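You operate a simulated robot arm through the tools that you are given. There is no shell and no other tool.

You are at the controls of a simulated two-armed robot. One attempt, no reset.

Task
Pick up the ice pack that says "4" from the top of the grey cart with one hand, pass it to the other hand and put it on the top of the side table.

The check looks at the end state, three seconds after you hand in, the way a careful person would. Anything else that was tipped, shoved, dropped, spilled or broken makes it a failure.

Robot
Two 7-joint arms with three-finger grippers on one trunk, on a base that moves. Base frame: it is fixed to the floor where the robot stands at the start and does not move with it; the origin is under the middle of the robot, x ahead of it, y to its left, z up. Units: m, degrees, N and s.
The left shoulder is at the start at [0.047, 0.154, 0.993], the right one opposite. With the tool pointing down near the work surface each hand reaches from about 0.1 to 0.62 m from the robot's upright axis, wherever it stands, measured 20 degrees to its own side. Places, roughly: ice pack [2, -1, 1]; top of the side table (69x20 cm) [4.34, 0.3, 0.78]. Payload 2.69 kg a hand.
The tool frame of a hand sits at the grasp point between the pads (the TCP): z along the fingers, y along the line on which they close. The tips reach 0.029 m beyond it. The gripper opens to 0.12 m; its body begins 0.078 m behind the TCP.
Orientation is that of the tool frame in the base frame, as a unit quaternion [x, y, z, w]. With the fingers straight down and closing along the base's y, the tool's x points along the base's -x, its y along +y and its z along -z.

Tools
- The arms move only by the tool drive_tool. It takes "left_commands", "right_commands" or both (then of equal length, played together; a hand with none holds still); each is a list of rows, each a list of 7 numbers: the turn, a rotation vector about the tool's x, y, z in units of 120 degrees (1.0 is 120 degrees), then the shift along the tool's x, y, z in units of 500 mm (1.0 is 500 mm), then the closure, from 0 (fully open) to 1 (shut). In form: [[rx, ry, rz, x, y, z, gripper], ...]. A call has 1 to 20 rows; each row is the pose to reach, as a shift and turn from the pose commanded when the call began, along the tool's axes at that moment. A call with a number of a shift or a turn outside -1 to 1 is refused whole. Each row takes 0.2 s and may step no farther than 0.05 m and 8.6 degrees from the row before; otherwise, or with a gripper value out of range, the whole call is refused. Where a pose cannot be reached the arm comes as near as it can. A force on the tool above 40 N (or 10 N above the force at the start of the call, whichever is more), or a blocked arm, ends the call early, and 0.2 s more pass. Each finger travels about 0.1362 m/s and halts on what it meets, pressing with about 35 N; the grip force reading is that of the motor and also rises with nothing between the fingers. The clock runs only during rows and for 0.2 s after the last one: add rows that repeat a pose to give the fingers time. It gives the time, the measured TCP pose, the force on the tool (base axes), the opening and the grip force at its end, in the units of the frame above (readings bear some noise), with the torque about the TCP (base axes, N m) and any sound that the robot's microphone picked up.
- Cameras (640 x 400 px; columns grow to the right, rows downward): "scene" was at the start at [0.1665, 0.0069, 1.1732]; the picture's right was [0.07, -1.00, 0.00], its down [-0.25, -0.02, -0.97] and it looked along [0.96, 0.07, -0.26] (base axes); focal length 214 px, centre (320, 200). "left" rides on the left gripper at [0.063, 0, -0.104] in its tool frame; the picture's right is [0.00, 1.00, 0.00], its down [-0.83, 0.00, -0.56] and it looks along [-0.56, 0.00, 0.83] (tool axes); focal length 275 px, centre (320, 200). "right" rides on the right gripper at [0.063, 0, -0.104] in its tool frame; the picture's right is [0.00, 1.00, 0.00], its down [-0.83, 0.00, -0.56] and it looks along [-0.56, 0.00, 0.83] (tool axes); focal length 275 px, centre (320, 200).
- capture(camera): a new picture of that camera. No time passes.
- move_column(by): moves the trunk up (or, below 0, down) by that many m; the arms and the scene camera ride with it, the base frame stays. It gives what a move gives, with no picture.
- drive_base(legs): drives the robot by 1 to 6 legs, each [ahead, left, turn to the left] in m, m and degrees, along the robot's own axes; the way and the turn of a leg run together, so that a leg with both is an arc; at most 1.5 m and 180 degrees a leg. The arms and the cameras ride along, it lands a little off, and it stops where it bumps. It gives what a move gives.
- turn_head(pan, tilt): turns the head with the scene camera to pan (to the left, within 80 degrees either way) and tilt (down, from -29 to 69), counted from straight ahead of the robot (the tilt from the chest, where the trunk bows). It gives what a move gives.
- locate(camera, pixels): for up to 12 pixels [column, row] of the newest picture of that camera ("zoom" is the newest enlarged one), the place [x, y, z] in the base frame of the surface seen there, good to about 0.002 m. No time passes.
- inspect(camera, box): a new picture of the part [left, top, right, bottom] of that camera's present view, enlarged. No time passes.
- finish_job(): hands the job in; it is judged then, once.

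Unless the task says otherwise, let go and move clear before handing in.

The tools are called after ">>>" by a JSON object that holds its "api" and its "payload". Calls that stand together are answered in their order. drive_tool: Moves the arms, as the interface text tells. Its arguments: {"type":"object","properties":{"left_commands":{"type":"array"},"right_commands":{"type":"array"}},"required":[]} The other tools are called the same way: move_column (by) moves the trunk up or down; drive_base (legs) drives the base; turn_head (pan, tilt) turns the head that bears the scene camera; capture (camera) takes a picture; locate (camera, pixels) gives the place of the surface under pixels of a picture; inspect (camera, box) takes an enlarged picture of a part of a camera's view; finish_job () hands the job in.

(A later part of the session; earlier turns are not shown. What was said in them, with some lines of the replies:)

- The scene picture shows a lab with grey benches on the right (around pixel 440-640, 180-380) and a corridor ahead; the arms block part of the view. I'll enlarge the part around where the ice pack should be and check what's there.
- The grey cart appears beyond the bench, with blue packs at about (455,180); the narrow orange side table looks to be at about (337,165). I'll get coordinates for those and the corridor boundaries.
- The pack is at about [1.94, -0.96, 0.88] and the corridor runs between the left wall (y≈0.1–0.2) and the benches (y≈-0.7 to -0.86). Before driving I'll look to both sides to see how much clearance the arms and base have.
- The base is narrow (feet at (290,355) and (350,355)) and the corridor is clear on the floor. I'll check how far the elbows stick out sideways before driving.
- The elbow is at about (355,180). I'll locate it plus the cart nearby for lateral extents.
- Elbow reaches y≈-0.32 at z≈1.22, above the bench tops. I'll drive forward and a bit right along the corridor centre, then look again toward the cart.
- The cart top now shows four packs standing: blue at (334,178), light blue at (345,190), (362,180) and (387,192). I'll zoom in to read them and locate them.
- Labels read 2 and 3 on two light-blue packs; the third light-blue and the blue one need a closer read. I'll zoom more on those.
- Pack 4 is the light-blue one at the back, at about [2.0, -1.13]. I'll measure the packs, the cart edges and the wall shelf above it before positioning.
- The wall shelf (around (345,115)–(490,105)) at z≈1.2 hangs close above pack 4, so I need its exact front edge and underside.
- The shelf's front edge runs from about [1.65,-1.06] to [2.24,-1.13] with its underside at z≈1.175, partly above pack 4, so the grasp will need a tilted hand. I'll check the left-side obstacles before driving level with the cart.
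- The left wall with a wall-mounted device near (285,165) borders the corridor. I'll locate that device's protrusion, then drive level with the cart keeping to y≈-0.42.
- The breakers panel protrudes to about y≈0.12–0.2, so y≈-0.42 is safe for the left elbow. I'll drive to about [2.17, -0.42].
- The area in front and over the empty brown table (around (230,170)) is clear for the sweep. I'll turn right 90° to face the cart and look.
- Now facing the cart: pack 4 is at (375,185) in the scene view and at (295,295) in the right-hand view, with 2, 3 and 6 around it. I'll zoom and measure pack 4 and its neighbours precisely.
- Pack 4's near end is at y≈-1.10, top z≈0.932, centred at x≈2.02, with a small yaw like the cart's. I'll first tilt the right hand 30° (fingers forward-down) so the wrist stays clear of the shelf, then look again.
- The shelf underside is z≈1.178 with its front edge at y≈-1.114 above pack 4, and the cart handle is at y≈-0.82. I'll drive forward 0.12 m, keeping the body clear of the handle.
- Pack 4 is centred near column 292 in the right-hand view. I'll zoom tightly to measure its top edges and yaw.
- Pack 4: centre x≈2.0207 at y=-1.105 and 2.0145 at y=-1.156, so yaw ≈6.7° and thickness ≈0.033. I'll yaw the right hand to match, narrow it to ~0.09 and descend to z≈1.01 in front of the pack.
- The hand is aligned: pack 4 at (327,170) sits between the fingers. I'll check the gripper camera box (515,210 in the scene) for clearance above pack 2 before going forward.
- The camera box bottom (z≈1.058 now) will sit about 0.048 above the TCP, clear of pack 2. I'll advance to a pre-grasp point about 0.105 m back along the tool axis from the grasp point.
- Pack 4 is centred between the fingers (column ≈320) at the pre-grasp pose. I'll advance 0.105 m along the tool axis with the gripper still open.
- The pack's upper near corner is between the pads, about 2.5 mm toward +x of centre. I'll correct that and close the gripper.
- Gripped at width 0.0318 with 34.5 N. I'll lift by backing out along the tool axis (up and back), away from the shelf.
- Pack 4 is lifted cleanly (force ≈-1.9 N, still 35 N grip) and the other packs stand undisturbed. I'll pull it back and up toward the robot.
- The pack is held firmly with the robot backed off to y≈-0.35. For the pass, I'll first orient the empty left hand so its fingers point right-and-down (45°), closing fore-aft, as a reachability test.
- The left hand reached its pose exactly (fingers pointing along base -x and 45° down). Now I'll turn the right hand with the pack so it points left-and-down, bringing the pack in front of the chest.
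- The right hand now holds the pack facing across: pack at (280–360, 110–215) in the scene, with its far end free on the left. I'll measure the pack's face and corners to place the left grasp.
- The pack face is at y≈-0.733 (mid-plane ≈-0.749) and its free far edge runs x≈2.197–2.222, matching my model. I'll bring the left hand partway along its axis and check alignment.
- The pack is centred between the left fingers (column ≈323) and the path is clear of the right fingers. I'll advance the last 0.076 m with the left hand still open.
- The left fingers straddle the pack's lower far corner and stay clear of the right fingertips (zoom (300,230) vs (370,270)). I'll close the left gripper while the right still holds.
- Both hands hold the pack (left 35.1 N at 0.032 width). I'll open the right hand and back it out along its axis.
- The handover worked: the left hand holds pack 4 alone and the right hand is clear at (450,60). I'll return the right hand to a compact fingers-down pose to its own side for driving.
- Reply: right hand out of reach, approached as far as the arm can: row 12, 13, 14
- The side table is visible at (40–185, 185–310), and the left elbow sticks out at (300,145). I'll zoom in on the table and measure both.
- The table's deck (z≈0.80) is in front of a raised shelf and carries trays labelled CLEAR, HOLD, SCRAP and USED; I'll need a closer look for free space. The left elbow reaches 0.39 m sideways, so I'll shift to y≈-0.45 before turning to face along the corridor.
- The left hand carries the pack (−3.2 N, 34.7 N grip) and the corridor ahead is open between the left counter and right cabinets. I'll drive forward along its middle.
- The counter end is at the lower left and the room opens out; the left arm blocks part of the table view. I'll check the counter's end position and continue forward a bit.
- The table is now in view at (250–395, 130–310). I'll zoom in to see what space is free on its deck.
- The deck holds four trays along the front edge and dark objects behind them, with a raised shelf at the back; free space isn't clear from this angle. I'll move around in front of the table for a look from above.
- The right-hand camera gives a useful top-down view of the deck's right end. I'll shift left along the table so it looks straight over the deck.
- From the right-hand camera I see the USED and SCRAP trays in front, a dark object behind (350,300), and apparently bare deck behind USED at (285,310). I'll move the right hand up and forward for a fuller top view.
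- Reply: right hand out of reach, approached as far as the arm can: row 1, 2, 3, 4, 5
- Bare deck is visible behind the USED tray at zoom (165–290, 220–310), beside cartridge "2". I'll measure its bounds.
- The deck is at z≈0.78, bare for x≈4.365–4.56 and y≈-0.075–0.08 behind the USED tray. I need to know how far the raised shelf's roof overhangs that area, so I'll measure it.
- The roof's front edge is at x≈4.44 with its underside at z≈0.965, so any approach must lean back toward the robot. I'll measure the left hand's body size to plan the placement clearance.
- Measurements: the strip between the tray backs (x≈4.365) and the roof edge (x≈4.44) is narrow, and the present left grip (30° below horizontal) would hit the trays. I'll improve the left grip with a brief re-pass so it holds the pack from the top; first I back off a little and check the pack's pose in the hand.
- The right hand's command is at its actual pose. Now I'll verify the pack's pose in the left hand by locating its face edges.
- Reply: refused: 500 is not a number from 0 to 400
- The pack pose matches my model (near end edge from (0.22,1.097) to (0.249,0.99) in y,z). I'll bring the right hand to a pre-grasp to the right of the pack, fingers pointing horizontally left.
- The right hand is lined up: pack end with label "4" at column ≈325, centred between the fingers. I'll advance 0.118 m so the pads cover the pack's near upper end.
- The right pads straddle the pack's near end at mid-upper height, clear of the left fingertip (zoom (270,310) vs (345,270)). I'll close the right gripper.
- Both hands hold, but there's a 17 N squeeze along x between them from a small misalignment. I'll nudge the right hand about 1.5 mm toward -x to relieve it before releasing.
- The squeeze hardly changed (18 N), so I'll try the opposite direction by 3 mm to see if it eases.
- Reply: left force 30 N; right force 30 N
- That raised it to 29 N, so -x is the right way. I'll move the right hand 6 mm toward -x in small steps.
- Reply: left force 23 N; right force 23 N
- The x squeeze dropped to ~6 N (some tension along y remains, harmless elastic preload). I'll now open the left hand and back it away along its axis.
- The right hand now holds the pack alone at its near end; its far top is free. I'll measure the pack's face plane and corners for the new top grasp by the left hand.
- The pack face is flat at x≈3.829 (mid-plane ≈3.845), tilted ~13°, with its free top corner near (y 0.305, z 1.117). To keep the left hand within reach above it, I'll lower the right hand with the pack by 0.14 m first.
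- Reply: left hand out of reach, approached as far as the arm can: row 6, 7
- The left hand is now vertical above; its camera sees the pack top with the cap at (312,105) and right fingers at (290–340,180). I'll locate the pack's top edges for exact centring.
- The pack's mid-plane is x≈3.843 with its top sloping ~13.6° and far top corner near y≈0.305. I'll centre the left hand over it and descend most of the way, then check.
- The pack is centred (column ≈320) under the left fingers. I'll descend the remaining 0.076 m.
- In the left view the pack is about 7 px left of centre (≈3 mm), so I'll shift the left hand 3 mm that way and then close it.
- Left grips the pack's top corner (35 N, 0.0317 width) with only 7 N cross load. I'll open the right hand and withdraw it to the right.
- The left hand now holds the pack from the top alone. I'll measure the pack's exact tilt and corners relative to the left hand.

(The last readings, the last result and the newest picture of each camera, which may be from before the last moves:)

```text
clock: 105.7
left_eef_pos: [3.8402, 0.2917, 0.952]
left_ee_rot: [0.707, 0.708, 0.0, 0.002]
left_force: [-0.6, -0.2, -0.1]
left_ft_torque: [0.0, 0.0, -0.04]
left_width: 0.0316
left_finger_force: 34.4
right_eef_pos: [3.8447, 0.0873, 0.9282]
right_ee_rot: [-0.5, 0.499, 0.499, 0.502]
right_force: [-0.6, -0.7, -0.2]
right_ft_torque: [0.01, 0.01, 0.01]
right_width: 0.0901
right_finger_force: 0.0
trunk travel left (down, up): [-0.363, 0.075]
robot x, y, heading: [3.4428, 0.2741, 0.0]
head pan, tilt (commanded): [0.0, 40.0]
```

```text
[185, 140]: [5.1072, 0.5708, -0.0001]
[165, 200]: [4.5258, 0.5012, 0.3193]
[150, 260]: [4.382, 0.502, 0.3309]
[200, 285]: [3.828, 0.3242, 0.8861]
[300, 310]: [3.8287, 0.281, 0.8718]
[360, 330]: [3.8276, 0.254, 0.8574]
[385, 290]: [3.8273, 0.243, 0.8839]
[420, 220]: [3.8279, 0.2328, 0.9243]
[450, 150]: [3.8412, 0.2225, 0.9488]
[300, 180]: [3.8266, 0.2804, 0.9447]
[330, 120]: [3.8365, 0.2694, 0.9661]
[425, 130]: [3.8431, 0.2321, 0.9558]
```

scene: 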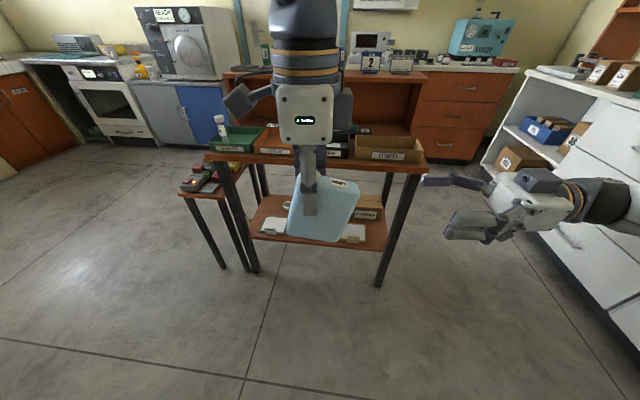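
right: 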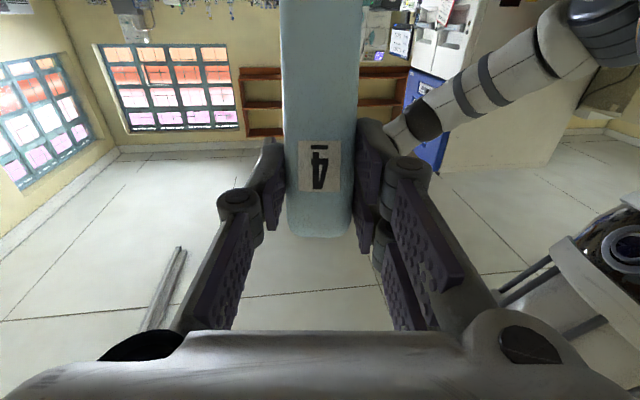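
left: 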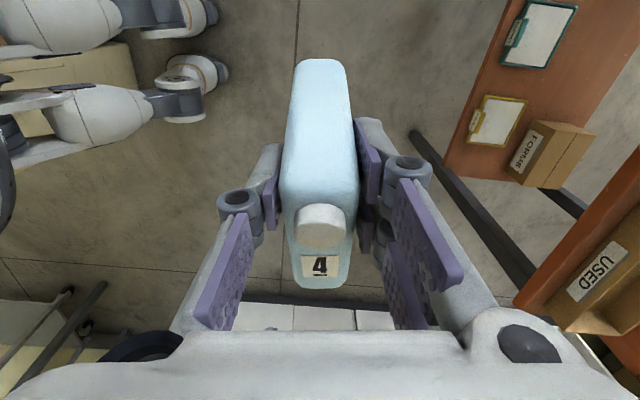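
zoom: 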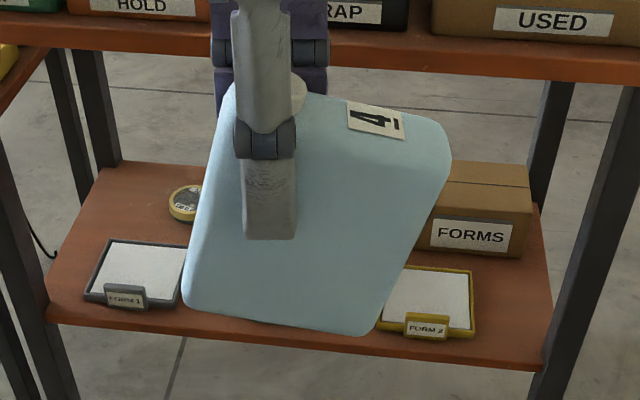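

The pack is tilted ~14.7° relative to the left tool axis, so leaning the hand that much will stand it upright. I'll turn the left hand to point forward with that lean (pack upright, fore-aft), while tucking the right hand back to fingers-down on its own side.

>>> {"api": "drive_tool", "payload": {"left_commands": [[-0.0064, -0.0064, -0.0497, 0.0139, -0.0023, -0.0067, 0.9], [-0.0128, -0.0128, -0.0994, 0.0277, -0.0045, -0.0133, 0.9], [-0.0192, -0.0192, -0.1491, 0.0416, -0.0068, -0.02, 0.9], [-0.0257, -0.0257, -0.1988, 0.0555, -0.0091, -0.0267, 0.9], [-0.0321, -0.0321, -0.2485, 0.0693, -0.0113, -0.0333, 0.9], [-0.0385, -0.0385, -0.2982, 0.0832, -0.0136, -0.04, 0.9], [-0.0449, -0.0449, -0.3479, 0.0971, -0.0159, -0.0467, 0.9], [-0.0513, -0.0513, -0.3976, 0.1109, -0.0181, -0.0533, 0.9], [-0.0577, -0.0577, -0.4473, 0.1248, -0.0204, -0.06, 0.9], [-0.0641, -0.0641, -0.497, 0.1387, -0.0227, -0.0667, 0.9], [-0.0705, -0.0705, -0.5467, 0.1525, -0.0249, -0.0733, 0.9], [-0.077, -0.077, -0.5964, 0.1664, -0.0272, -0.08, 0.9], [-0.0834, -0.0834, -0.6461, 0.1803, -0.0295, -0.0867, 0.9], [-0.0898, -0.0898, -0.6958, 0.1941, -0.0317, -0.0933, 0.9], [-0.0962, -0.0962, -0.7455, 0.208, -0.034, -0.1, 0.9], [-0.0962, -0.0962, -0.7455, 0.208, -0.034, -0.1, 0.9]], "right_commands": [[0.0385, 0.0385, 0.0385, -0.02, 0.0093, -0.0053, 0.25], [0.077, 0.077, 0.077, -0.04, 0.0187, -0.0107, 0.25], [0.1155, 0.1155, 0.1155, -0.06, 0.028, -0.016, 0.25], [0.154, 0.154, 0.154, -0.08, 0.0373, -0.0213, 0.25], [0.1925, 0.1925, 0.1925, -0.1, 0.0467, -0.0267, 0.25], [0.231, 0.231, 0.231, -0.12, 0.056, -0.032, 0.25], [0.2694, 0.2694, 0.2694, -0.14, 0.0653, -0.0373, 0.25], [0.3079, 0.3079, 0.3079, -0.16, 0.0747, -0.0427, 0.25], [0.3464, 0.3464, 0.3464, -0.18, 0.084, -0.048, 0.25], [0.3849, 0.3849, 0.3849, -0.2, 0.0933, -0.0533, 0.25], [0.4234, 0.4234, 0.4234, -0.22, 0.1027, -0.0587, 0.25], [0.4619, 0.4619, 0.4619, -0.24, 0.112, -0.064, 0.25], [0.5004, 0.5004, 0.5004, -0.26, 0.1213, -0.0693, 0.25], [0.5389, 0.5389, 0.5389, -0.28, 0.1307, -0.0747, 0.25], [0.5774, 0.5774, 0.5774, -0.3, 0.14, -0.08, 0.25], [0.5774, 0.5774, 0.5774, -0.3, 0.14, -0.08, 0.25]]}}

>>> {"api": "capture", "payload": {"camera": "scene"}}

>>> {"api": "capture", "payload": {"camera": "left"}}

```text
clock: 109.1
left_eef_pos: [3.8224, 0.3942, 1.0022]
left_ee_rot: [-0.002, 0.992, 0.0, 0.129]
left_force: [0.2, -0.4, -3.0]
left_ft_torque: [0.01, 0.08, 0.02]
left_width: 0.0316
left_finger_force: 35.0
right_eef_pos: [3.7733, 0.0471, 1.077]
right_ee_rot: [0.001, 1.0, 0.001, 0.002]
right_force: [-0.3, 0.0, -1.1]
right_ft_torque: [-0.02, -0.01, -0.01]
right_width: 0.0898
right_finger_force: 0.1
trunk travel left (down, up): [-0.363, 0.075]
robot x, y, heading: [3.4422, 0.278, -0.0]
head pan, tilt (commanded): [0.0, 40.0]
```

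```text
taken
```

scene: 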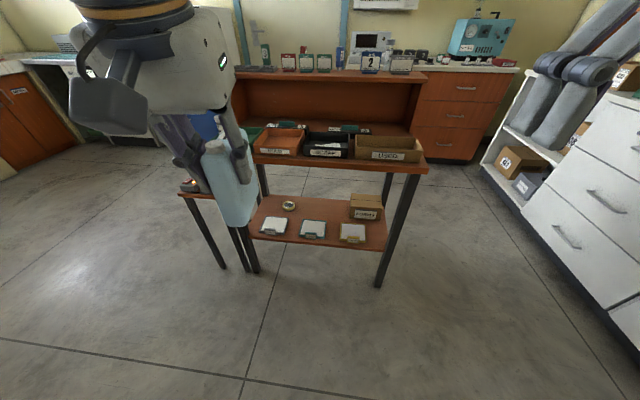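

```text
taken
```

left: 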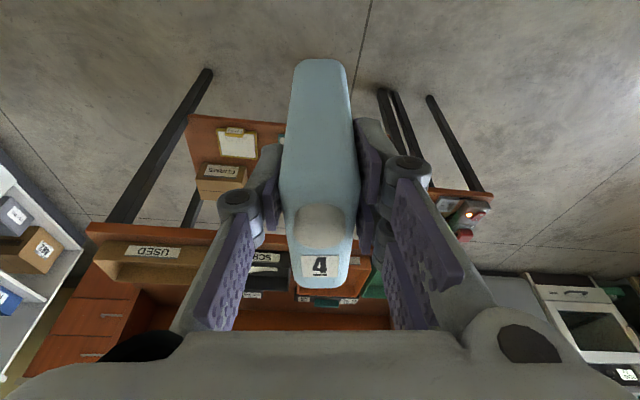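

The pack is now upright and fore-aft in the left hand, and the table is in clear view. I'll zoom on the table's right part and measure the tray's rear rim, the cartridge and the roof edge.

>>> {"api": "inspect", "payload": {"camera": "scene", "box": [300, 60, 444, 160]}}

>>> {"api": "locate", "payload": {"camera": "zoom", "pixels": [[250, 338], [530, 345], [290, 340], [400, 340], [510, 340], [400, 330], [400, 315], [480, 325], [300, 312], [450, 300], [520, 300], [500, 80]]}}

```text
4.00 times, centred on (372, 110) of scene
```

zoom: 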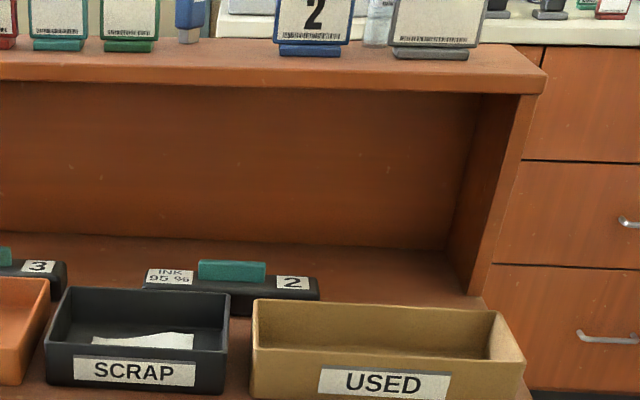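

```text
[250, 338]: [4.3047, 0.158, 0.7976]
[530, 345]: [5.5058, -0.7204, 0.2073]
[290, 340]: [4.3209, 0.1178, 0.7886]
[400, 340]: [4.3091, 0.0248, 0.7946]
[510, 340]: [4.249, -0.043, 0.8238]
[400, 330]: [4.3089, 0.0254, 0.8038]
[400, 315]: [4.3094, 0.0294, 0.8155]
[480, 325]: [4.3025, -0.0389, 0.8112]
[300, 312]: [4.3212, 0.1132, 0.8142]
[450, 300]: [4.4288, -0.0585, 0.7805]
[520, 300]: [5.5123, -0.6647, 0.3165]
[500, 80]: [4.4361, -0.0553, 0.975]
```

The USED tray's rear wall is at x≈4.313 (y=0), so the open strip to the roof edge (x≈4.438) is about 12 cm deep, enough for the upright pack. I'll drive the base to line up with that spot: right 0.32 m, turn -7.3°, then check.

>>> {"api": "drive_base", "payload": {"legs": [[0, -0.32, 0], [0, 0, -7.3]]}}

```text
clock: 112.7
left_eef_pos: [3.8338, 0.0265, 1.002]
left_ee_rot: [0.061, 0.99, -0.008, 0.128]
left_force: [-0.1, 0.6, -1.9]
left_ft_torque: [-0.01, 0.08, -0.01]
left_width: 0.0314
left_finger_force: 35.5
right_eef_pos: [3.7431, -0.3114, 1.078]
right_ee_rot: [0.063, 0.998, 0.0, 0.002]
right_force: [-1.2, -0.1, -0.5]
right_ft_torque: [-0.01, 0.03, 0.02]
right_width: 0.0901
right_finger_force: 0.1
trunk travel left (down, up): [-0.363, 0.075]
robot x, y, heading: [3.4439, -0.0399, -6.8]
head pan, tilt (commanded): [0.0, 40.0]
```

Lined up with heading ≈-7°. I'll drive forward about 0.37 m (slightly left) so the left hand comes over the trays, with the pack bottom at z≈0.91, above them.

>>> {"api": "drive_base", "payload": {"legs": [[0.365, 0.043, -0.4]]}}

>>> {"api": "turn_head", "payload": {"pan": 0, "tilt": 45}}

>>> {"api": "capture", "payload": {"camera": "scene"}}

>>> {"api": "capture", "payload": {"camera": "left"}}

>>> {"api": "capture", "payload": {"camera": "right"}}

```text
clock: 115.0
left_eef_pos: [4.2007, 0.0216, 1.0019]
left_ee_rot: [0.065, 0.99, -0.009, 0.128]
left_force: [1.0, 0.2, -2.6]
left_ft_torque: [-0.01, 0.03, 0.01]
left_width: 0.0316
left_finger_force: 34.8
right_eef_pos: [4.1033, -0.3177, 1.0781]
right_ee_rot: [0.068, 0.998, 0.001, 0.001]
right_force: [-0.1, 0.6, 0.7]
right_ft_torque: [-0.01, 0.02, -0.04]
right_width: 0.0903
right_finger_force: 0.0
trunk travel left (down, up): [-0.363, 0.075]
robot x, y, heading: [3.805, -0.0446, -7.6]
head pan, tilt (commanded): [0.0, 40.0]
```

```text
clock: 115.7
left_eef_pos: [4.1993, 0.0198, 1.0013]
left_ee_rot: [0.066, 0.99, -0.009, 0.128]
left_force: [-0.7, 0.3, -2.9]
left_ft_torque: [-0.01, 0.05, 0.01]
left_width: 0.0317
left_finger_force: 35.3
right_eef_pos: [4.1017, -0.3174, 1.0781]
right_ee_rot: [0.067, 0.998, 0.001, 0.002]
right_force: [0.9, -0.1, 0.7]
right_ft_torque: [-0.02, 0.02, -0.01]
right_width: 0.0899
right_finger_force: 0.1
trunk travel left (down, up): [-0.363, 0.075]
robot x, y, heading: [3.8058, -0.0465, -7.5]
head pan, tilt (commanded): [0.0, 45.0]
```

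```text
taken
```

scene: 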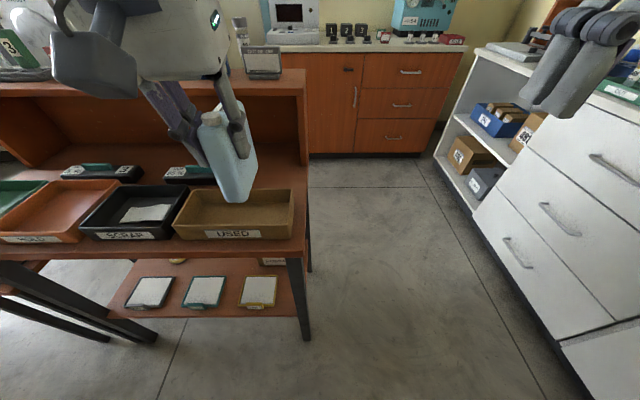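

```text
taken
```

left: 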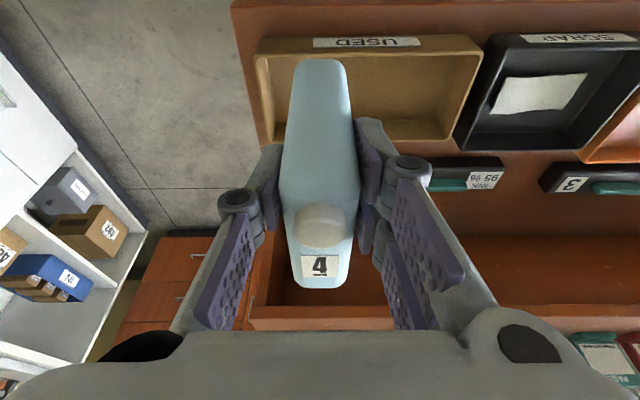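

```text
taken
```

right: 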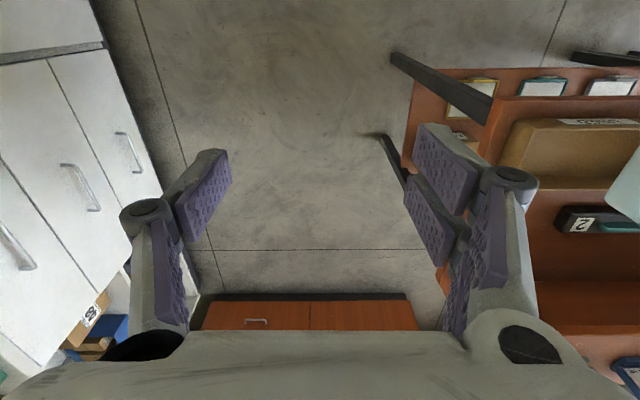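

The left hand is over the USED tray with the pack upright; target is ~0.15 m further forward. I'll move forward at this height 0.11 m first and check clearances to the roof.

>>> {"api": "drive_tool", "payload": {"left_commands": [[0, 0, 0, -0.072, 0.0025, 0.019, 0.9], [0, 0, 0, -0.144, 0.005, 0.038, 0.9], [0, 0, 0, -0.216, 0.007, 0.0567, 0.9], [0, 0, 0, -0.216, 0.007, 0.0567, 0.9]]}}

>>> {"api": "capture", "payload": {"camera": "scene"}}

>>> {"api": "capture", "payload": {"camera": "left"}}

>>> {"api": "inspect", "payload": {"camera": "scene", "box": [150, 60, 330, 260]}}

```text
clock: 116.7
left_eef_pos: [4.3108, 0.0094, 1.0026]
left_ee_rot: [0.067, 0.989, -0.009, 0.129]
left_force: [-0.4, 1.2, -3.7]
left_ft_torque: [0.03, 0.08, -0.03]
left_width: 0.0314
left_finger_force: 35.2
right_eef_pos: [4.1024, -0.3171, 1.0788]
right_ee_rot: [0.067, 0.998, 0.001, 0.003]
right_force: [-0.6, 0.2, 0.7]
right_ft_torque: [0.0, -0.02, 0.0]
right_width: 0.0898
right_finger_force: 0.0
trunk travel left (down, up): [-0.363, 0.075]
robot x, y, heading: [3.808, -0.0472, -7.4]
head pan, tilt (commanded): [0.0, 45.0]
```

```text
taken
```

scene: 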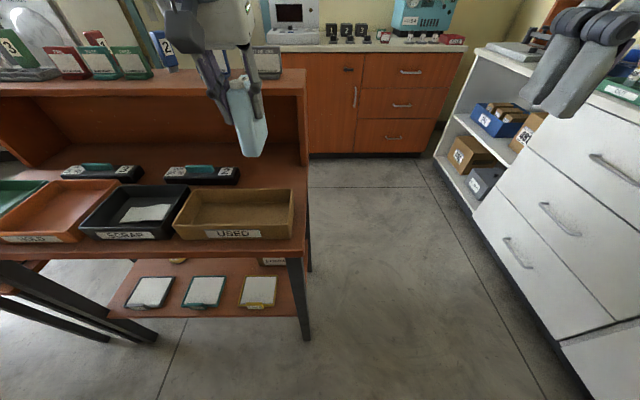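

```text
taken
```

left: 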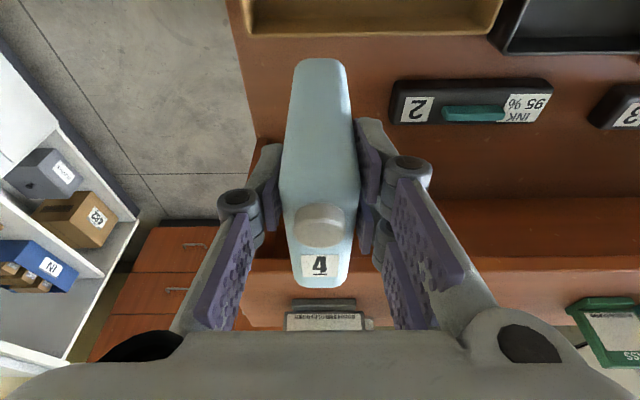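

```text
2.00 times, centred on (240, 160) of scene
```

zoom: 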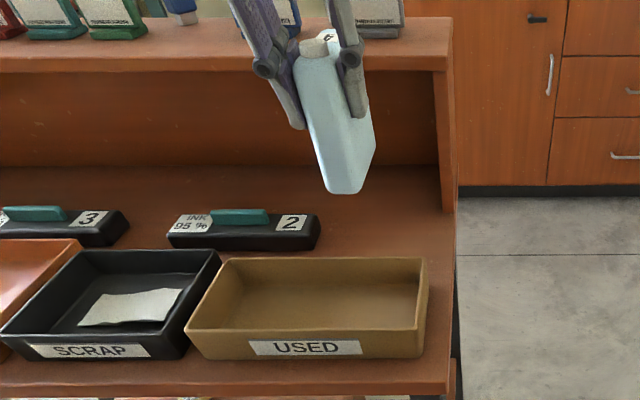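

The pack is upright over the strip, short of the roof. I'll locate the pack's bottom and the roof edge to set the final forward and downward moves.

>>> {"api": "locate", "payload": {"camera": "zoom", "pixels": [[327, 188], [345, 192], [360, 188], [310, 120], [335, 120], [372, 150], [335, 160], [430, 65], [430, 50], [440, 200], [300, 240], [300, 225]]}}

>>> {"api": "locate", "payload": {"camera": "left", "pixels": [[255, 270], [280, 310], [560, 262], [320, 70], [300, 75], [340, 75], [320, 150], [270, 130], [395, 110], [380, 40], [320, 200], [255, 120]]}}

```text
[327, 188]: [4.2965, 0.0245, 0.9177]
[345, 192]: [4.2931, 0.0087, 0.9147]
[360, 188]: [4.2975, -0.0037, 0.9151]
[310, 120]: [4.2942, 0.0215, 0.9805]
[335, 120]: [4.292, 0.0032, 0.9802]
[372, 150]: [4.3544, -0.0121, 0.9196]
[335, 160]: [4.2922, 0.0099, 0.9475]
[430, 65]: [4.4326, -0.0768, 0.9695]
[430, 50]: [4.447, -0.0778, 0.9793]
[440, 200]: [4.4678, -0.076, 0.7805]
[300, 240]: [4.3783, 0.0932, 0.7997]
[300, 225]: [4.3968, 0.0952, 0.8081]
```

```text
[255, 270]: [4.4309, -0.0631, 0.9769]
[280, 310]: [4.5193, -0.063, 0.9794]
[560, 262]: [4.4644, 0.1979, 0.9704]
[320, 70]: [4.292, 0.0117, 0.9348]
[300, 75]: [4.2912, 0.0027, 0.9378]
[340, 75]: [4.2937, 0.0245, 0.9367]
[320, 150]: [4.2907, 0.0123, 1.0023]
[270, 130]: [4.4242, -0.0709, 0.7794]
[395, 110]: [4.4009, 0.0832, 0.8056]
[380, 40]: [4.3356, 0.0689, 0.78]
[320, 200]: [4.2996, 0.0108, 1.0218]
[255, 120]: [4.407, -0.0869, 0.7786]
```

The pack hangs upright (far face x≈4.292 top and bottom), bottom at z≈0.914; the strip runs x≈4.316–4.440. I'll move 0.044 m forward to centre it in the strip, then check.

>>> {"api": "drive_tool", "payload": {"left_commands": [[0, 0, 0, -0.043, 0, 0.0112, 0.9], [0, 0, 0, -0.0852, 0, 0.0224, 0.9], [0, 0, 0, -0.0852, 0, 0.0224, 0.9]]}}

>>> {"api": "capture", "payload": {"camera": "left"}}

>>> {"api": "inspect", "payload": {"camera": "scene", "box": [150, 60, 330, 260]}}

>>> {"api": "locate", "payload": {"camera": "left", "pixels": [[255, 270], [320, 70], [300, 75], [340, 75], [320, 150], [320, 40], [320, 20], [280, 25], [400, 60]]}}

```text
clock: 117.5
left_eef_pos: [4.3535, 0.0033, 1.0022]
left_ee_rot: [0.066, 0.989, -0.009, 0.129]
left_force: [0.1, 0.6, -3.7]
left_ft_torque: [0.0, 0.09, 0.03]
left_width: 0.0318
left_finger_force: 34.8
right_eef_pos: [4.1022, -0.3165, 1.0776]
right_ee_rot: [0.068, 0.998, 0.001, 0.003]
right_force: [-0.3, 0.2, 0.5]
right_ft_torque: [-0.01, 0.0, -0.02]
right_width: 0.09
right_finger_force: 0.1
trunk travel left (down, up): [-0.363, 0.075]
robot x, y, heading: [3.8099, -0.0461, -7.6]
head pan, tilt (commanded): [0.0, 45.0]
```

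```text
taken
```

left: 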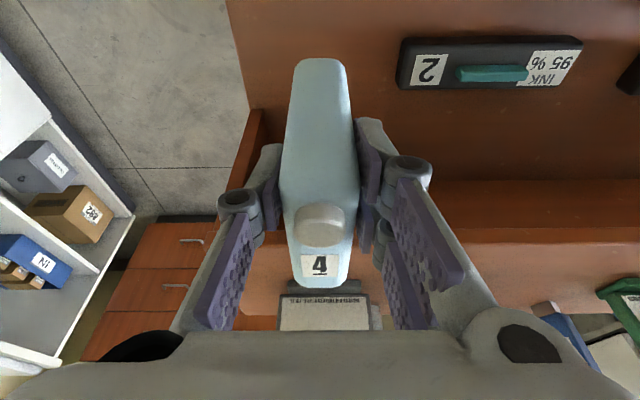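

```text
2.00 times, centred on (240, 160) of scene
```

zoom: 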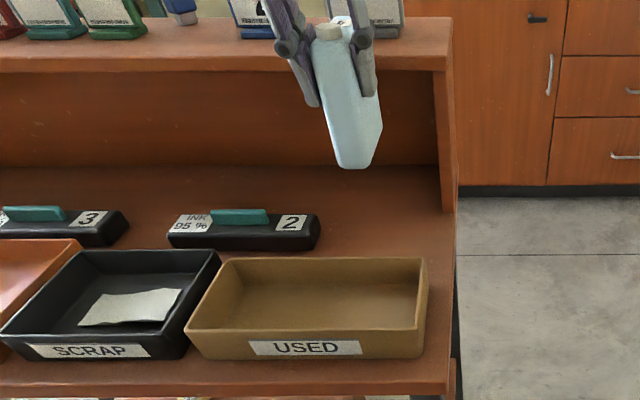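

```text
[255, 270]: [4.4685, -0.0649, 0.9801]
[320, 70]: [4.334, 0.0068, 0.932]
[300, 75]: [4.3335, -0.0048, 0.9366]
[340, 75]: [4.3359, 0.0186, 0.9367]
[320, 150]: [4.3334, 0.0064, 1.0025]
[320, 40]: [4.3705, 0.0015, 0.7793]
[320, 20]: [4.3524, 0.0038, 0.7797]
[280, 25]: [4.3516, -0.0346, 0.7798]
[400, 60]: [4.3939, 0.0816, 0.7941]
```

The pack spans x≈4.334–4.418 in the strip 4.316–4.440, clear on both sides. I'll descend vertically 0.12 m, leaving about 1.4 cm above the deck.

>>> {"api": "drive_tool", "payload": {"left_commands": [[0, 0, 0, 0.0122, 0, 0.0465, 0.9], [0, 0, 0, 0.0244, 0, 0.093, 0.9], [0, 0, 0, 0.0367, 0, 0.1395, 0.9], [0, 0, 0, 0.0489, 0, 0.186, 0.9], [0, 0, 0, 0.0611, 0, 0.2325, 0.9], [0, 0, 0, 0.0611, 0, 0.2325, 0.9]]}}

>>> {"api": "capture", "payload": {"camera": "left"}}

>>> {"api": "inspect", "payload": {"camera": "scene", "box": [150, 60, 330, 260]}}

>>> {"api": "locate", "payload": {"camera": "zoom", "pixels": [[335, 240], [350, 245], [330, 200], [360, 200], [372, 235], [400, 258], [300, 258], [350, 180]]}}

```text
clock: 118.9
left_eef_pos: [4.354, 0.0031, 0.8827]
left_ee_rot: [0.065, 0.989, -0.008, 0.13]
left_force: [0.2, 0.2, -3.2]
left_ft_torque: [0.01, 0.04, -0.01]
left_width: 0.0315
left_finger_force: 34.8
right_eef_pos: [4.1024, -0.3175, 1.0783]
right_ee_rot: [0.068, 0.998, 0.001, 0.004]
right_force: [-0.1, 0.5, 0.1]
right_ft_torque: [-0.02, -0.02, 0.0]
right_width: 0.0898
right_finger_force: 0.1
trunk travel left (down, up): [-0.363, 0.075]
robot x, y, heading: [3.8121, -0.0424, -7.6]
head pan, tilt (commanded): [0.0, 45.0]
```

```text
taken
```

left: 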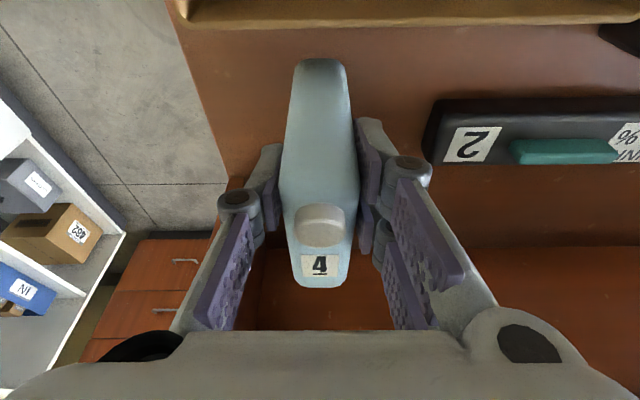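

```text
2.00 times, centred on (240, 160) of scene
```

zoom: 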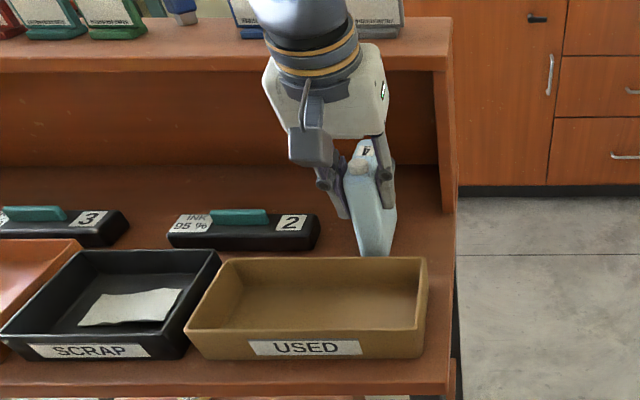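

```text
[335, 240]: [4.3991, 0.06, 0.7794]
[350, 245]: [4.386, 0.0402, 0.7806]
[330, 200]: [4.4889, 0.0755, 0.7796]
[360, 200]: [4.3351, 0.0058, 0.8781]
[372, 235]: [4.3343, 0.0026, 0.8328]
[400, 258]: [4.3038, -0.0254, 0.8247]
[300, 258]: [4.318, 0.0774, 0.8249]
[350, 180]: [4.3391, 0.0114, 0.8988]
```

The pack bottom is ~1.4 cm above the deck, 2.6 cm behind the tray rim (x≈4.308). I'll lower the last bit gently, watching the vertical force.

>>> {"api": "drive_tool", "payload": {"left_commands": [[0, 0, 0, 0.0025, 0, 0.0097, 0.9], [0, 0, 0, 0.0045, 0, 0.0174, 0.9], [0, 0, 0, 0.0056, 0, 0.0213, 0.9], [0, 0, 0, 0.0056, 0, 0.0213, 0.9]]}}

```text
clock: 119.9
left_eef_pos: [4.3537, 0.0031, 0.8728]
left_ee_rot: [0.066, 0.989, -0.01, 0.131]
left_force: [2.3, 2.7, 11.7]
left_ft_torque: [0.14, 0.14, -0.04]
left_width: 0.0316
left_finger_force: 35.1
right_eef_pos: [4.1025, -0.3171, 1.0785]
right_ee_rot: [0.069, 0.998, 0.001, 0.002]
right_force: [0.0, 0.5, -0.5]
right_ft_torque: [-0.03, 0.02, 0.0]
right_width: 0.09
right_finger_force: 0.1
trunk travel left (down, up): [-0.363, 0.075]
robot x, y, heading: [3.8045, -0.043, -7.6]
head pan, tilt (commanded): [0.0, 45.0]
```

Contact: vertical force rose to +11.7 N at TCP z≈0.873, so the pack is standing on the deck. I'll ease up under 1 mm to drop the preload, then open the fingers slowly.

>>> {"api": "drive_tool", "payload": {"left_commands": [[0, 0, 0, -0.0004, 0, -0.0014, 0.9], [0, 0, 0, -0.0004, 0, -0.0014, 0.9]]}}

>>> {"api": "inspect", "payload": {"camera": "scene", "box": [170, 100, 290, 220]}}

```text
clock: 120.5
left_eef_pos: [4.3543, 0.0037, 0.8738]
left_ee_rot: [0.066, 0.989, -0.009, 0.13]
left_force: [6.0, 1.6, 13.2]
left_ft_torque: [0.13, -0.17, -0.01]
left_width: 0.0315
left_finger_force: 35.3
right_eef_pos: [4.102, -0.317, 1.0786]
right_ee_rot: [0.068, 0.998, 0.001, 0.003]
right_force: [-0.5, -0.6, 0.2]
right_ft_torque: [0.02, 0.0, -0.01]
right_width: 0.0897
right_finger_force: 0.2
trunk travel left (down, up): [-0.363, 0.075]
robot x, y, heading: [3.8086, -0.0472, -7.4]
head pan, tilt (commanded): [0.0, 45.0]
```

```text
3.33 times, centred on (230, 160) of scene
```

zoom: 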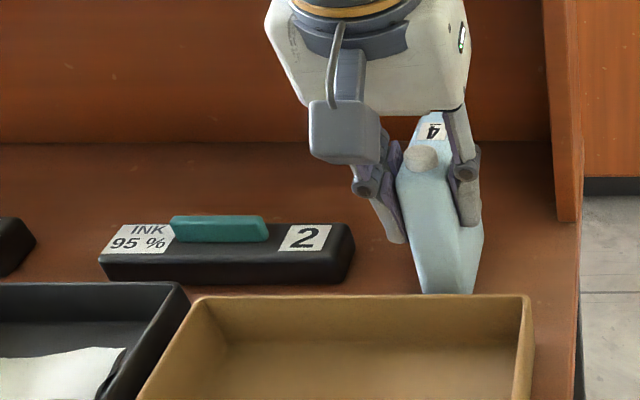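

Still about 13 N pressing, so I'll raise another 1 mm.

>>> {"api": "drive_tool", "payload": {"left_commands": [[0, 0, 0, -0.0005, 0, -0.002, 0.9], [0, 0, 0, -0.0005, 0, -0.002, 0.9]]}}

```text
clock: 121.1
left_eef_pos: [4.3531, 0.0028, 0.8731]
left_ee_rot: [0.066, 0.99, -0.009, 0.128]
left_force: [3.0, -0.6, 5.9]
left_ft_torque: [-0.18, -0.81, 0.1]
left_width: 0.0316
left_finger_force: 35.4
right_eef_pos: [4.103, -0.3165, 1.0784]
right_ee_rot: [0.068, 0.998, 0.001, 0.002]
right_force: [0.0, 0.6, -0.8]
right_ft_torque: [-0.04, 0.0, -0.02]
right_width: 0.0902
right_finger_force: 0.0
trunk travel left (down, up): [-0.363, 0.075]
robot x, y, heading: [3.8107, -0.0449, -7.6]
head pan, tilt (commanded): [0.0, 45.0]
```

Load is down to ~6 N and the pack sits flat. I'll open the fingers slowly to about 0.066 m without moving the hand.

>>> {"api": "drive_tool", "payload": {"left_commands": [[0, 0, 0, 0, 0, 0, 0.73], [0, 0, 0, 0, 0, 0, 0.7], [0, 0, 0, 0, 0, 0, 0.65], [0, 0, 0, 0, 0, 0, 0.58], [0, 0, 0, 0, 0, 0, 0.5], [0, 0, 0, 0, 0, 0, 0.45], [0, 0, 0, 0, 0, 0, 0.45]]}}

>>> {"api": "inspect", "payload": {"camera": "scene", "box": [170, 100, 290, 220]}}

>>> {"api": "capture", "payload": {"camera": "left"}}

```text
clock: 122.7
left_eef_pos: [4.3543, 0.0041, 0.8739]
left_ee_rot: [0.066, 0.989, -0.009, 0.129]
left_force: [-0.1, 0.5, -0.4]
left_ft_torque: [-0.01, -0.01, -0.04]
left_width: 0.066
left_finger_force: 0.1
right_eef_pos: [4.1036, -0.3173, 1.0771]
right_ee_rot: [0.068, 0.998, 0.001, 0.003]
right_force: [0.8, -0.5, -1.1]
right_ft_torque: [-0.01, -0.01, 0.0]
right_width: 0.0899
right_finger_force: 0.0
trunk travel left (down, up): [-0.363, 0.075]
robot x, y, heading: [3.8087, -0.0419, -7.7]
head pan, tilt (commanded): [0.0, 45.0]
```

```text
3.33 times, centred on (230, 160) of scene
```

zoom: 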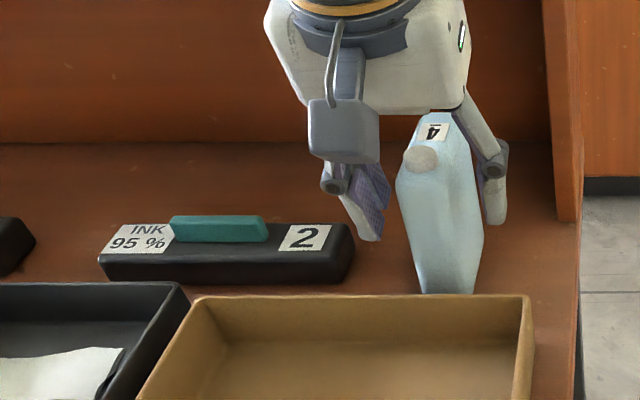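

```text
taken
```

left: 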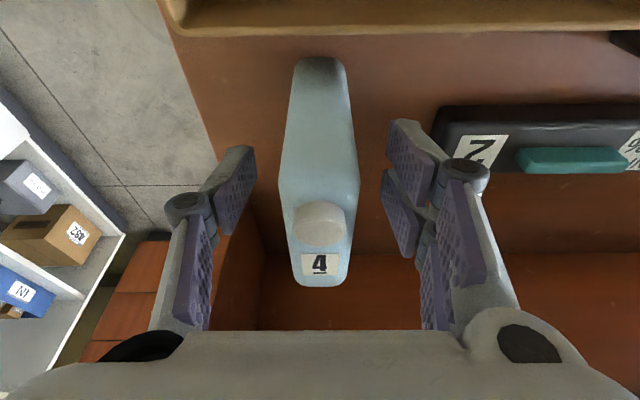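

The pack stands on its own with both finger sides clear of it. I'll withdraw the left hand up and back along its axis.

>>> {"api": "drive_tool", "payload": {"left_commands": [[0, 0, 0, 0, 0, -0.03, 0.45], [0, 0, 0, 0, 0, -0.08, 0.45], [0, 0, 0, 0, 0, -0.15, 0.45], [0, 0, 0, 0, 0, -0.22, 0.45], [0, 0, 0, 0, 0, -0.28, 0.45], [0, 0, 0, 0, 0, -0.28, 0.45]]}}

>>> {"api": "capture", "payload": {"camera": "left"}}

>>> {"api": "inspect", "payload": {"camera": "scene", "box": [150, 60, 330, 260]}}

```text
clock: 124.1
left_eef_pos: [4.3166, 0.0078, 1.0091]
left_ee_rot: [0.066, 0.989, -0.01, 0.129]
left_force: [0.1, 0.1, -0.2]
left_ft_torque: [-0.01, 0.01, 0.0]
left_width: 0.066
left_finger_force: 0.2
right_eef_pos: [4.1022, -0.3185, 1.0772]
right_ee_rot: [0.068, 0.998, 0.0, 0.002]
right_force: [0.5, -0.3, -0.3]
right_ft_torque: [0.01, 0.0, -0.01]
right_width: 0.0902
right_finger_force: 0.1
trunk travel left (down, up): [-0.363, 0.075]
robot x, y, heading: [3.8055, -0.0451, -7.6]
head pan, tilt (commanded): [0.0, 45.0]
```

```text
taken
```

left: 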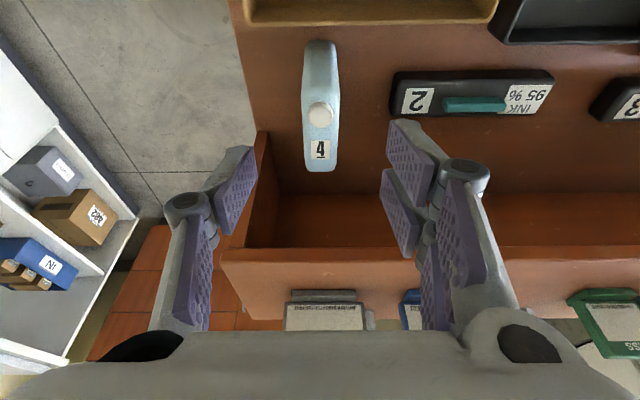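

```text
2.00 times, centred on (240, 160) of scene
```

zoom: 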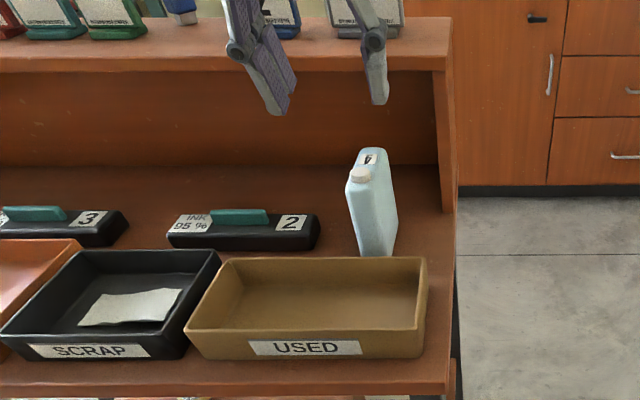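

Pack 4 stands upright on the deck behind the USED tray, with the cartridges, trays and signs undisturbed. I'll back the base away and take a last look.

>>> {"api": "drive_base", "payload": {"legs": [[-0.25, 0, 0]]}}

>>> {"api": "turn_head", "payload": {"pan": 5, "tilt": 35}}

>>> {"api": "capture", "payload": {"camera": "scene"}}

>>> {"api": "inspect", "payload": {"camera": "scene", "box": [180, 60, 400, 220]}}

>>> {"api": "capture", "payload": {"camera": "left"}}

```text
clock: 125.9
left_eef_pos: [4.068, 0.0409, 1.0089]
left_ee_rot: [0.066, 0.989, -0.01, 0.129]
left_force: [0.6, 0.4, 0.9]
left_ft_torque: [0.0, -0.02, -0.01]
left_width: 0.066
left_finger_force: 0.1
right_eef_pos: [3.8523, -0.2849, 1.0778]
right_ee_rot: [0.069, 0.998, 0.0, 0.002]
right_force: [-0.4, 0.4, -0.1]
right_ft_torque: [0.0, -0.03, 0.03]
right_width: 0.0901
right_finger_force: 0.0
trunk travel left (down, up): [-0.363, 0.075]
robot x, y, heading: [3.561, -0.0141, -7.5]
head pan, tilt (commanded): [0.0, 45.0]
```

```text
clock: 126.6
left_eef_pos: [4.0674, 0.04, 1.008]
left_ee_rot: [0.067, 0.989, -0.01, 0.13]
left_force: [0.5, 0.5, 0.2]
left_ft_torque: [0.02, 0.01, -0.03]
left_width: 0.0657
left_finger_force: 0.0
right_eef_pos: [3.8526, -0.2839, 1.0771]
right_ee_rot: [0.067, 0.998, 0.001, 0.003]
right_force: [-0.2, 0.8, -0.1]
right_ft_torque: [-0.02, 0.03, -0.03]
right_width: 0.0902
right_finger_force: 0.1
trunk travel left (down, up): [-0.363, 0.075]
robot x, y, heading: [3.5609, -0.01, -8.0]
head pan, tilt (commanded): [5.0, 35.0]
```

```text
taken
```

scene: 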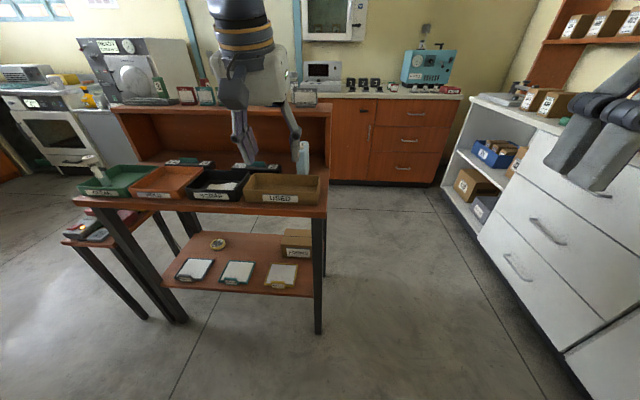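

```text
2.50 times, centred on (290, 140) of scene
```

zoom: 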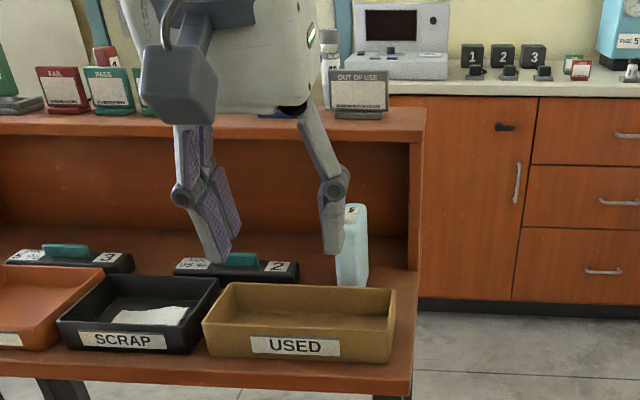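

```text
taken
```

left: 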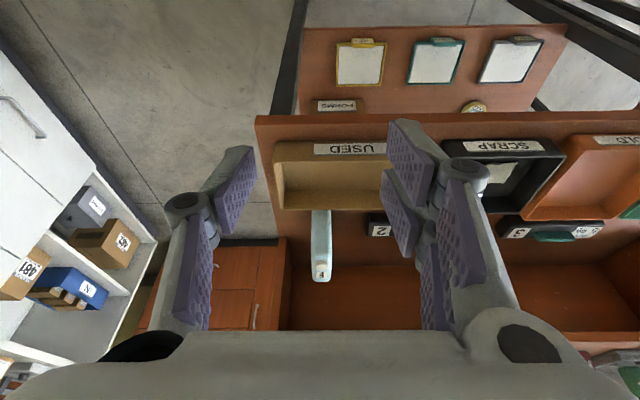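

The pack marked "4" stands upright on the side table deck (zoom (352,245)), hands are clear, and all trays, cartridges and signs look as before. I'll hand in the job.

>>> {"api": "finish_job", "payload": {}}

```text
The job is handed in.
```

The ice pack marked "4" is standing upright on the top of the side table, just behind the USED tray. I handed the job in with both hands clear of it.

- **Pick-up:** The right hand took pack 4 from the cart. Packs 2, 3 and 6 were still upright in the last view I had of the cart.
- **Passing:** The pack changed hands three times: right to left, back to right, then to left again. The left hand's first grip was too low to set the pack down without hitting the trays, so I passed it back to get a grip from the top.
- **Placing:** The left hand set it in the open strip between the USED tray and the raised shelf, with about 2 cm spare on each side. In the last pictures the trays, cartridges and signs looked as they did before.

I did not look at the cart again after driving away from it.
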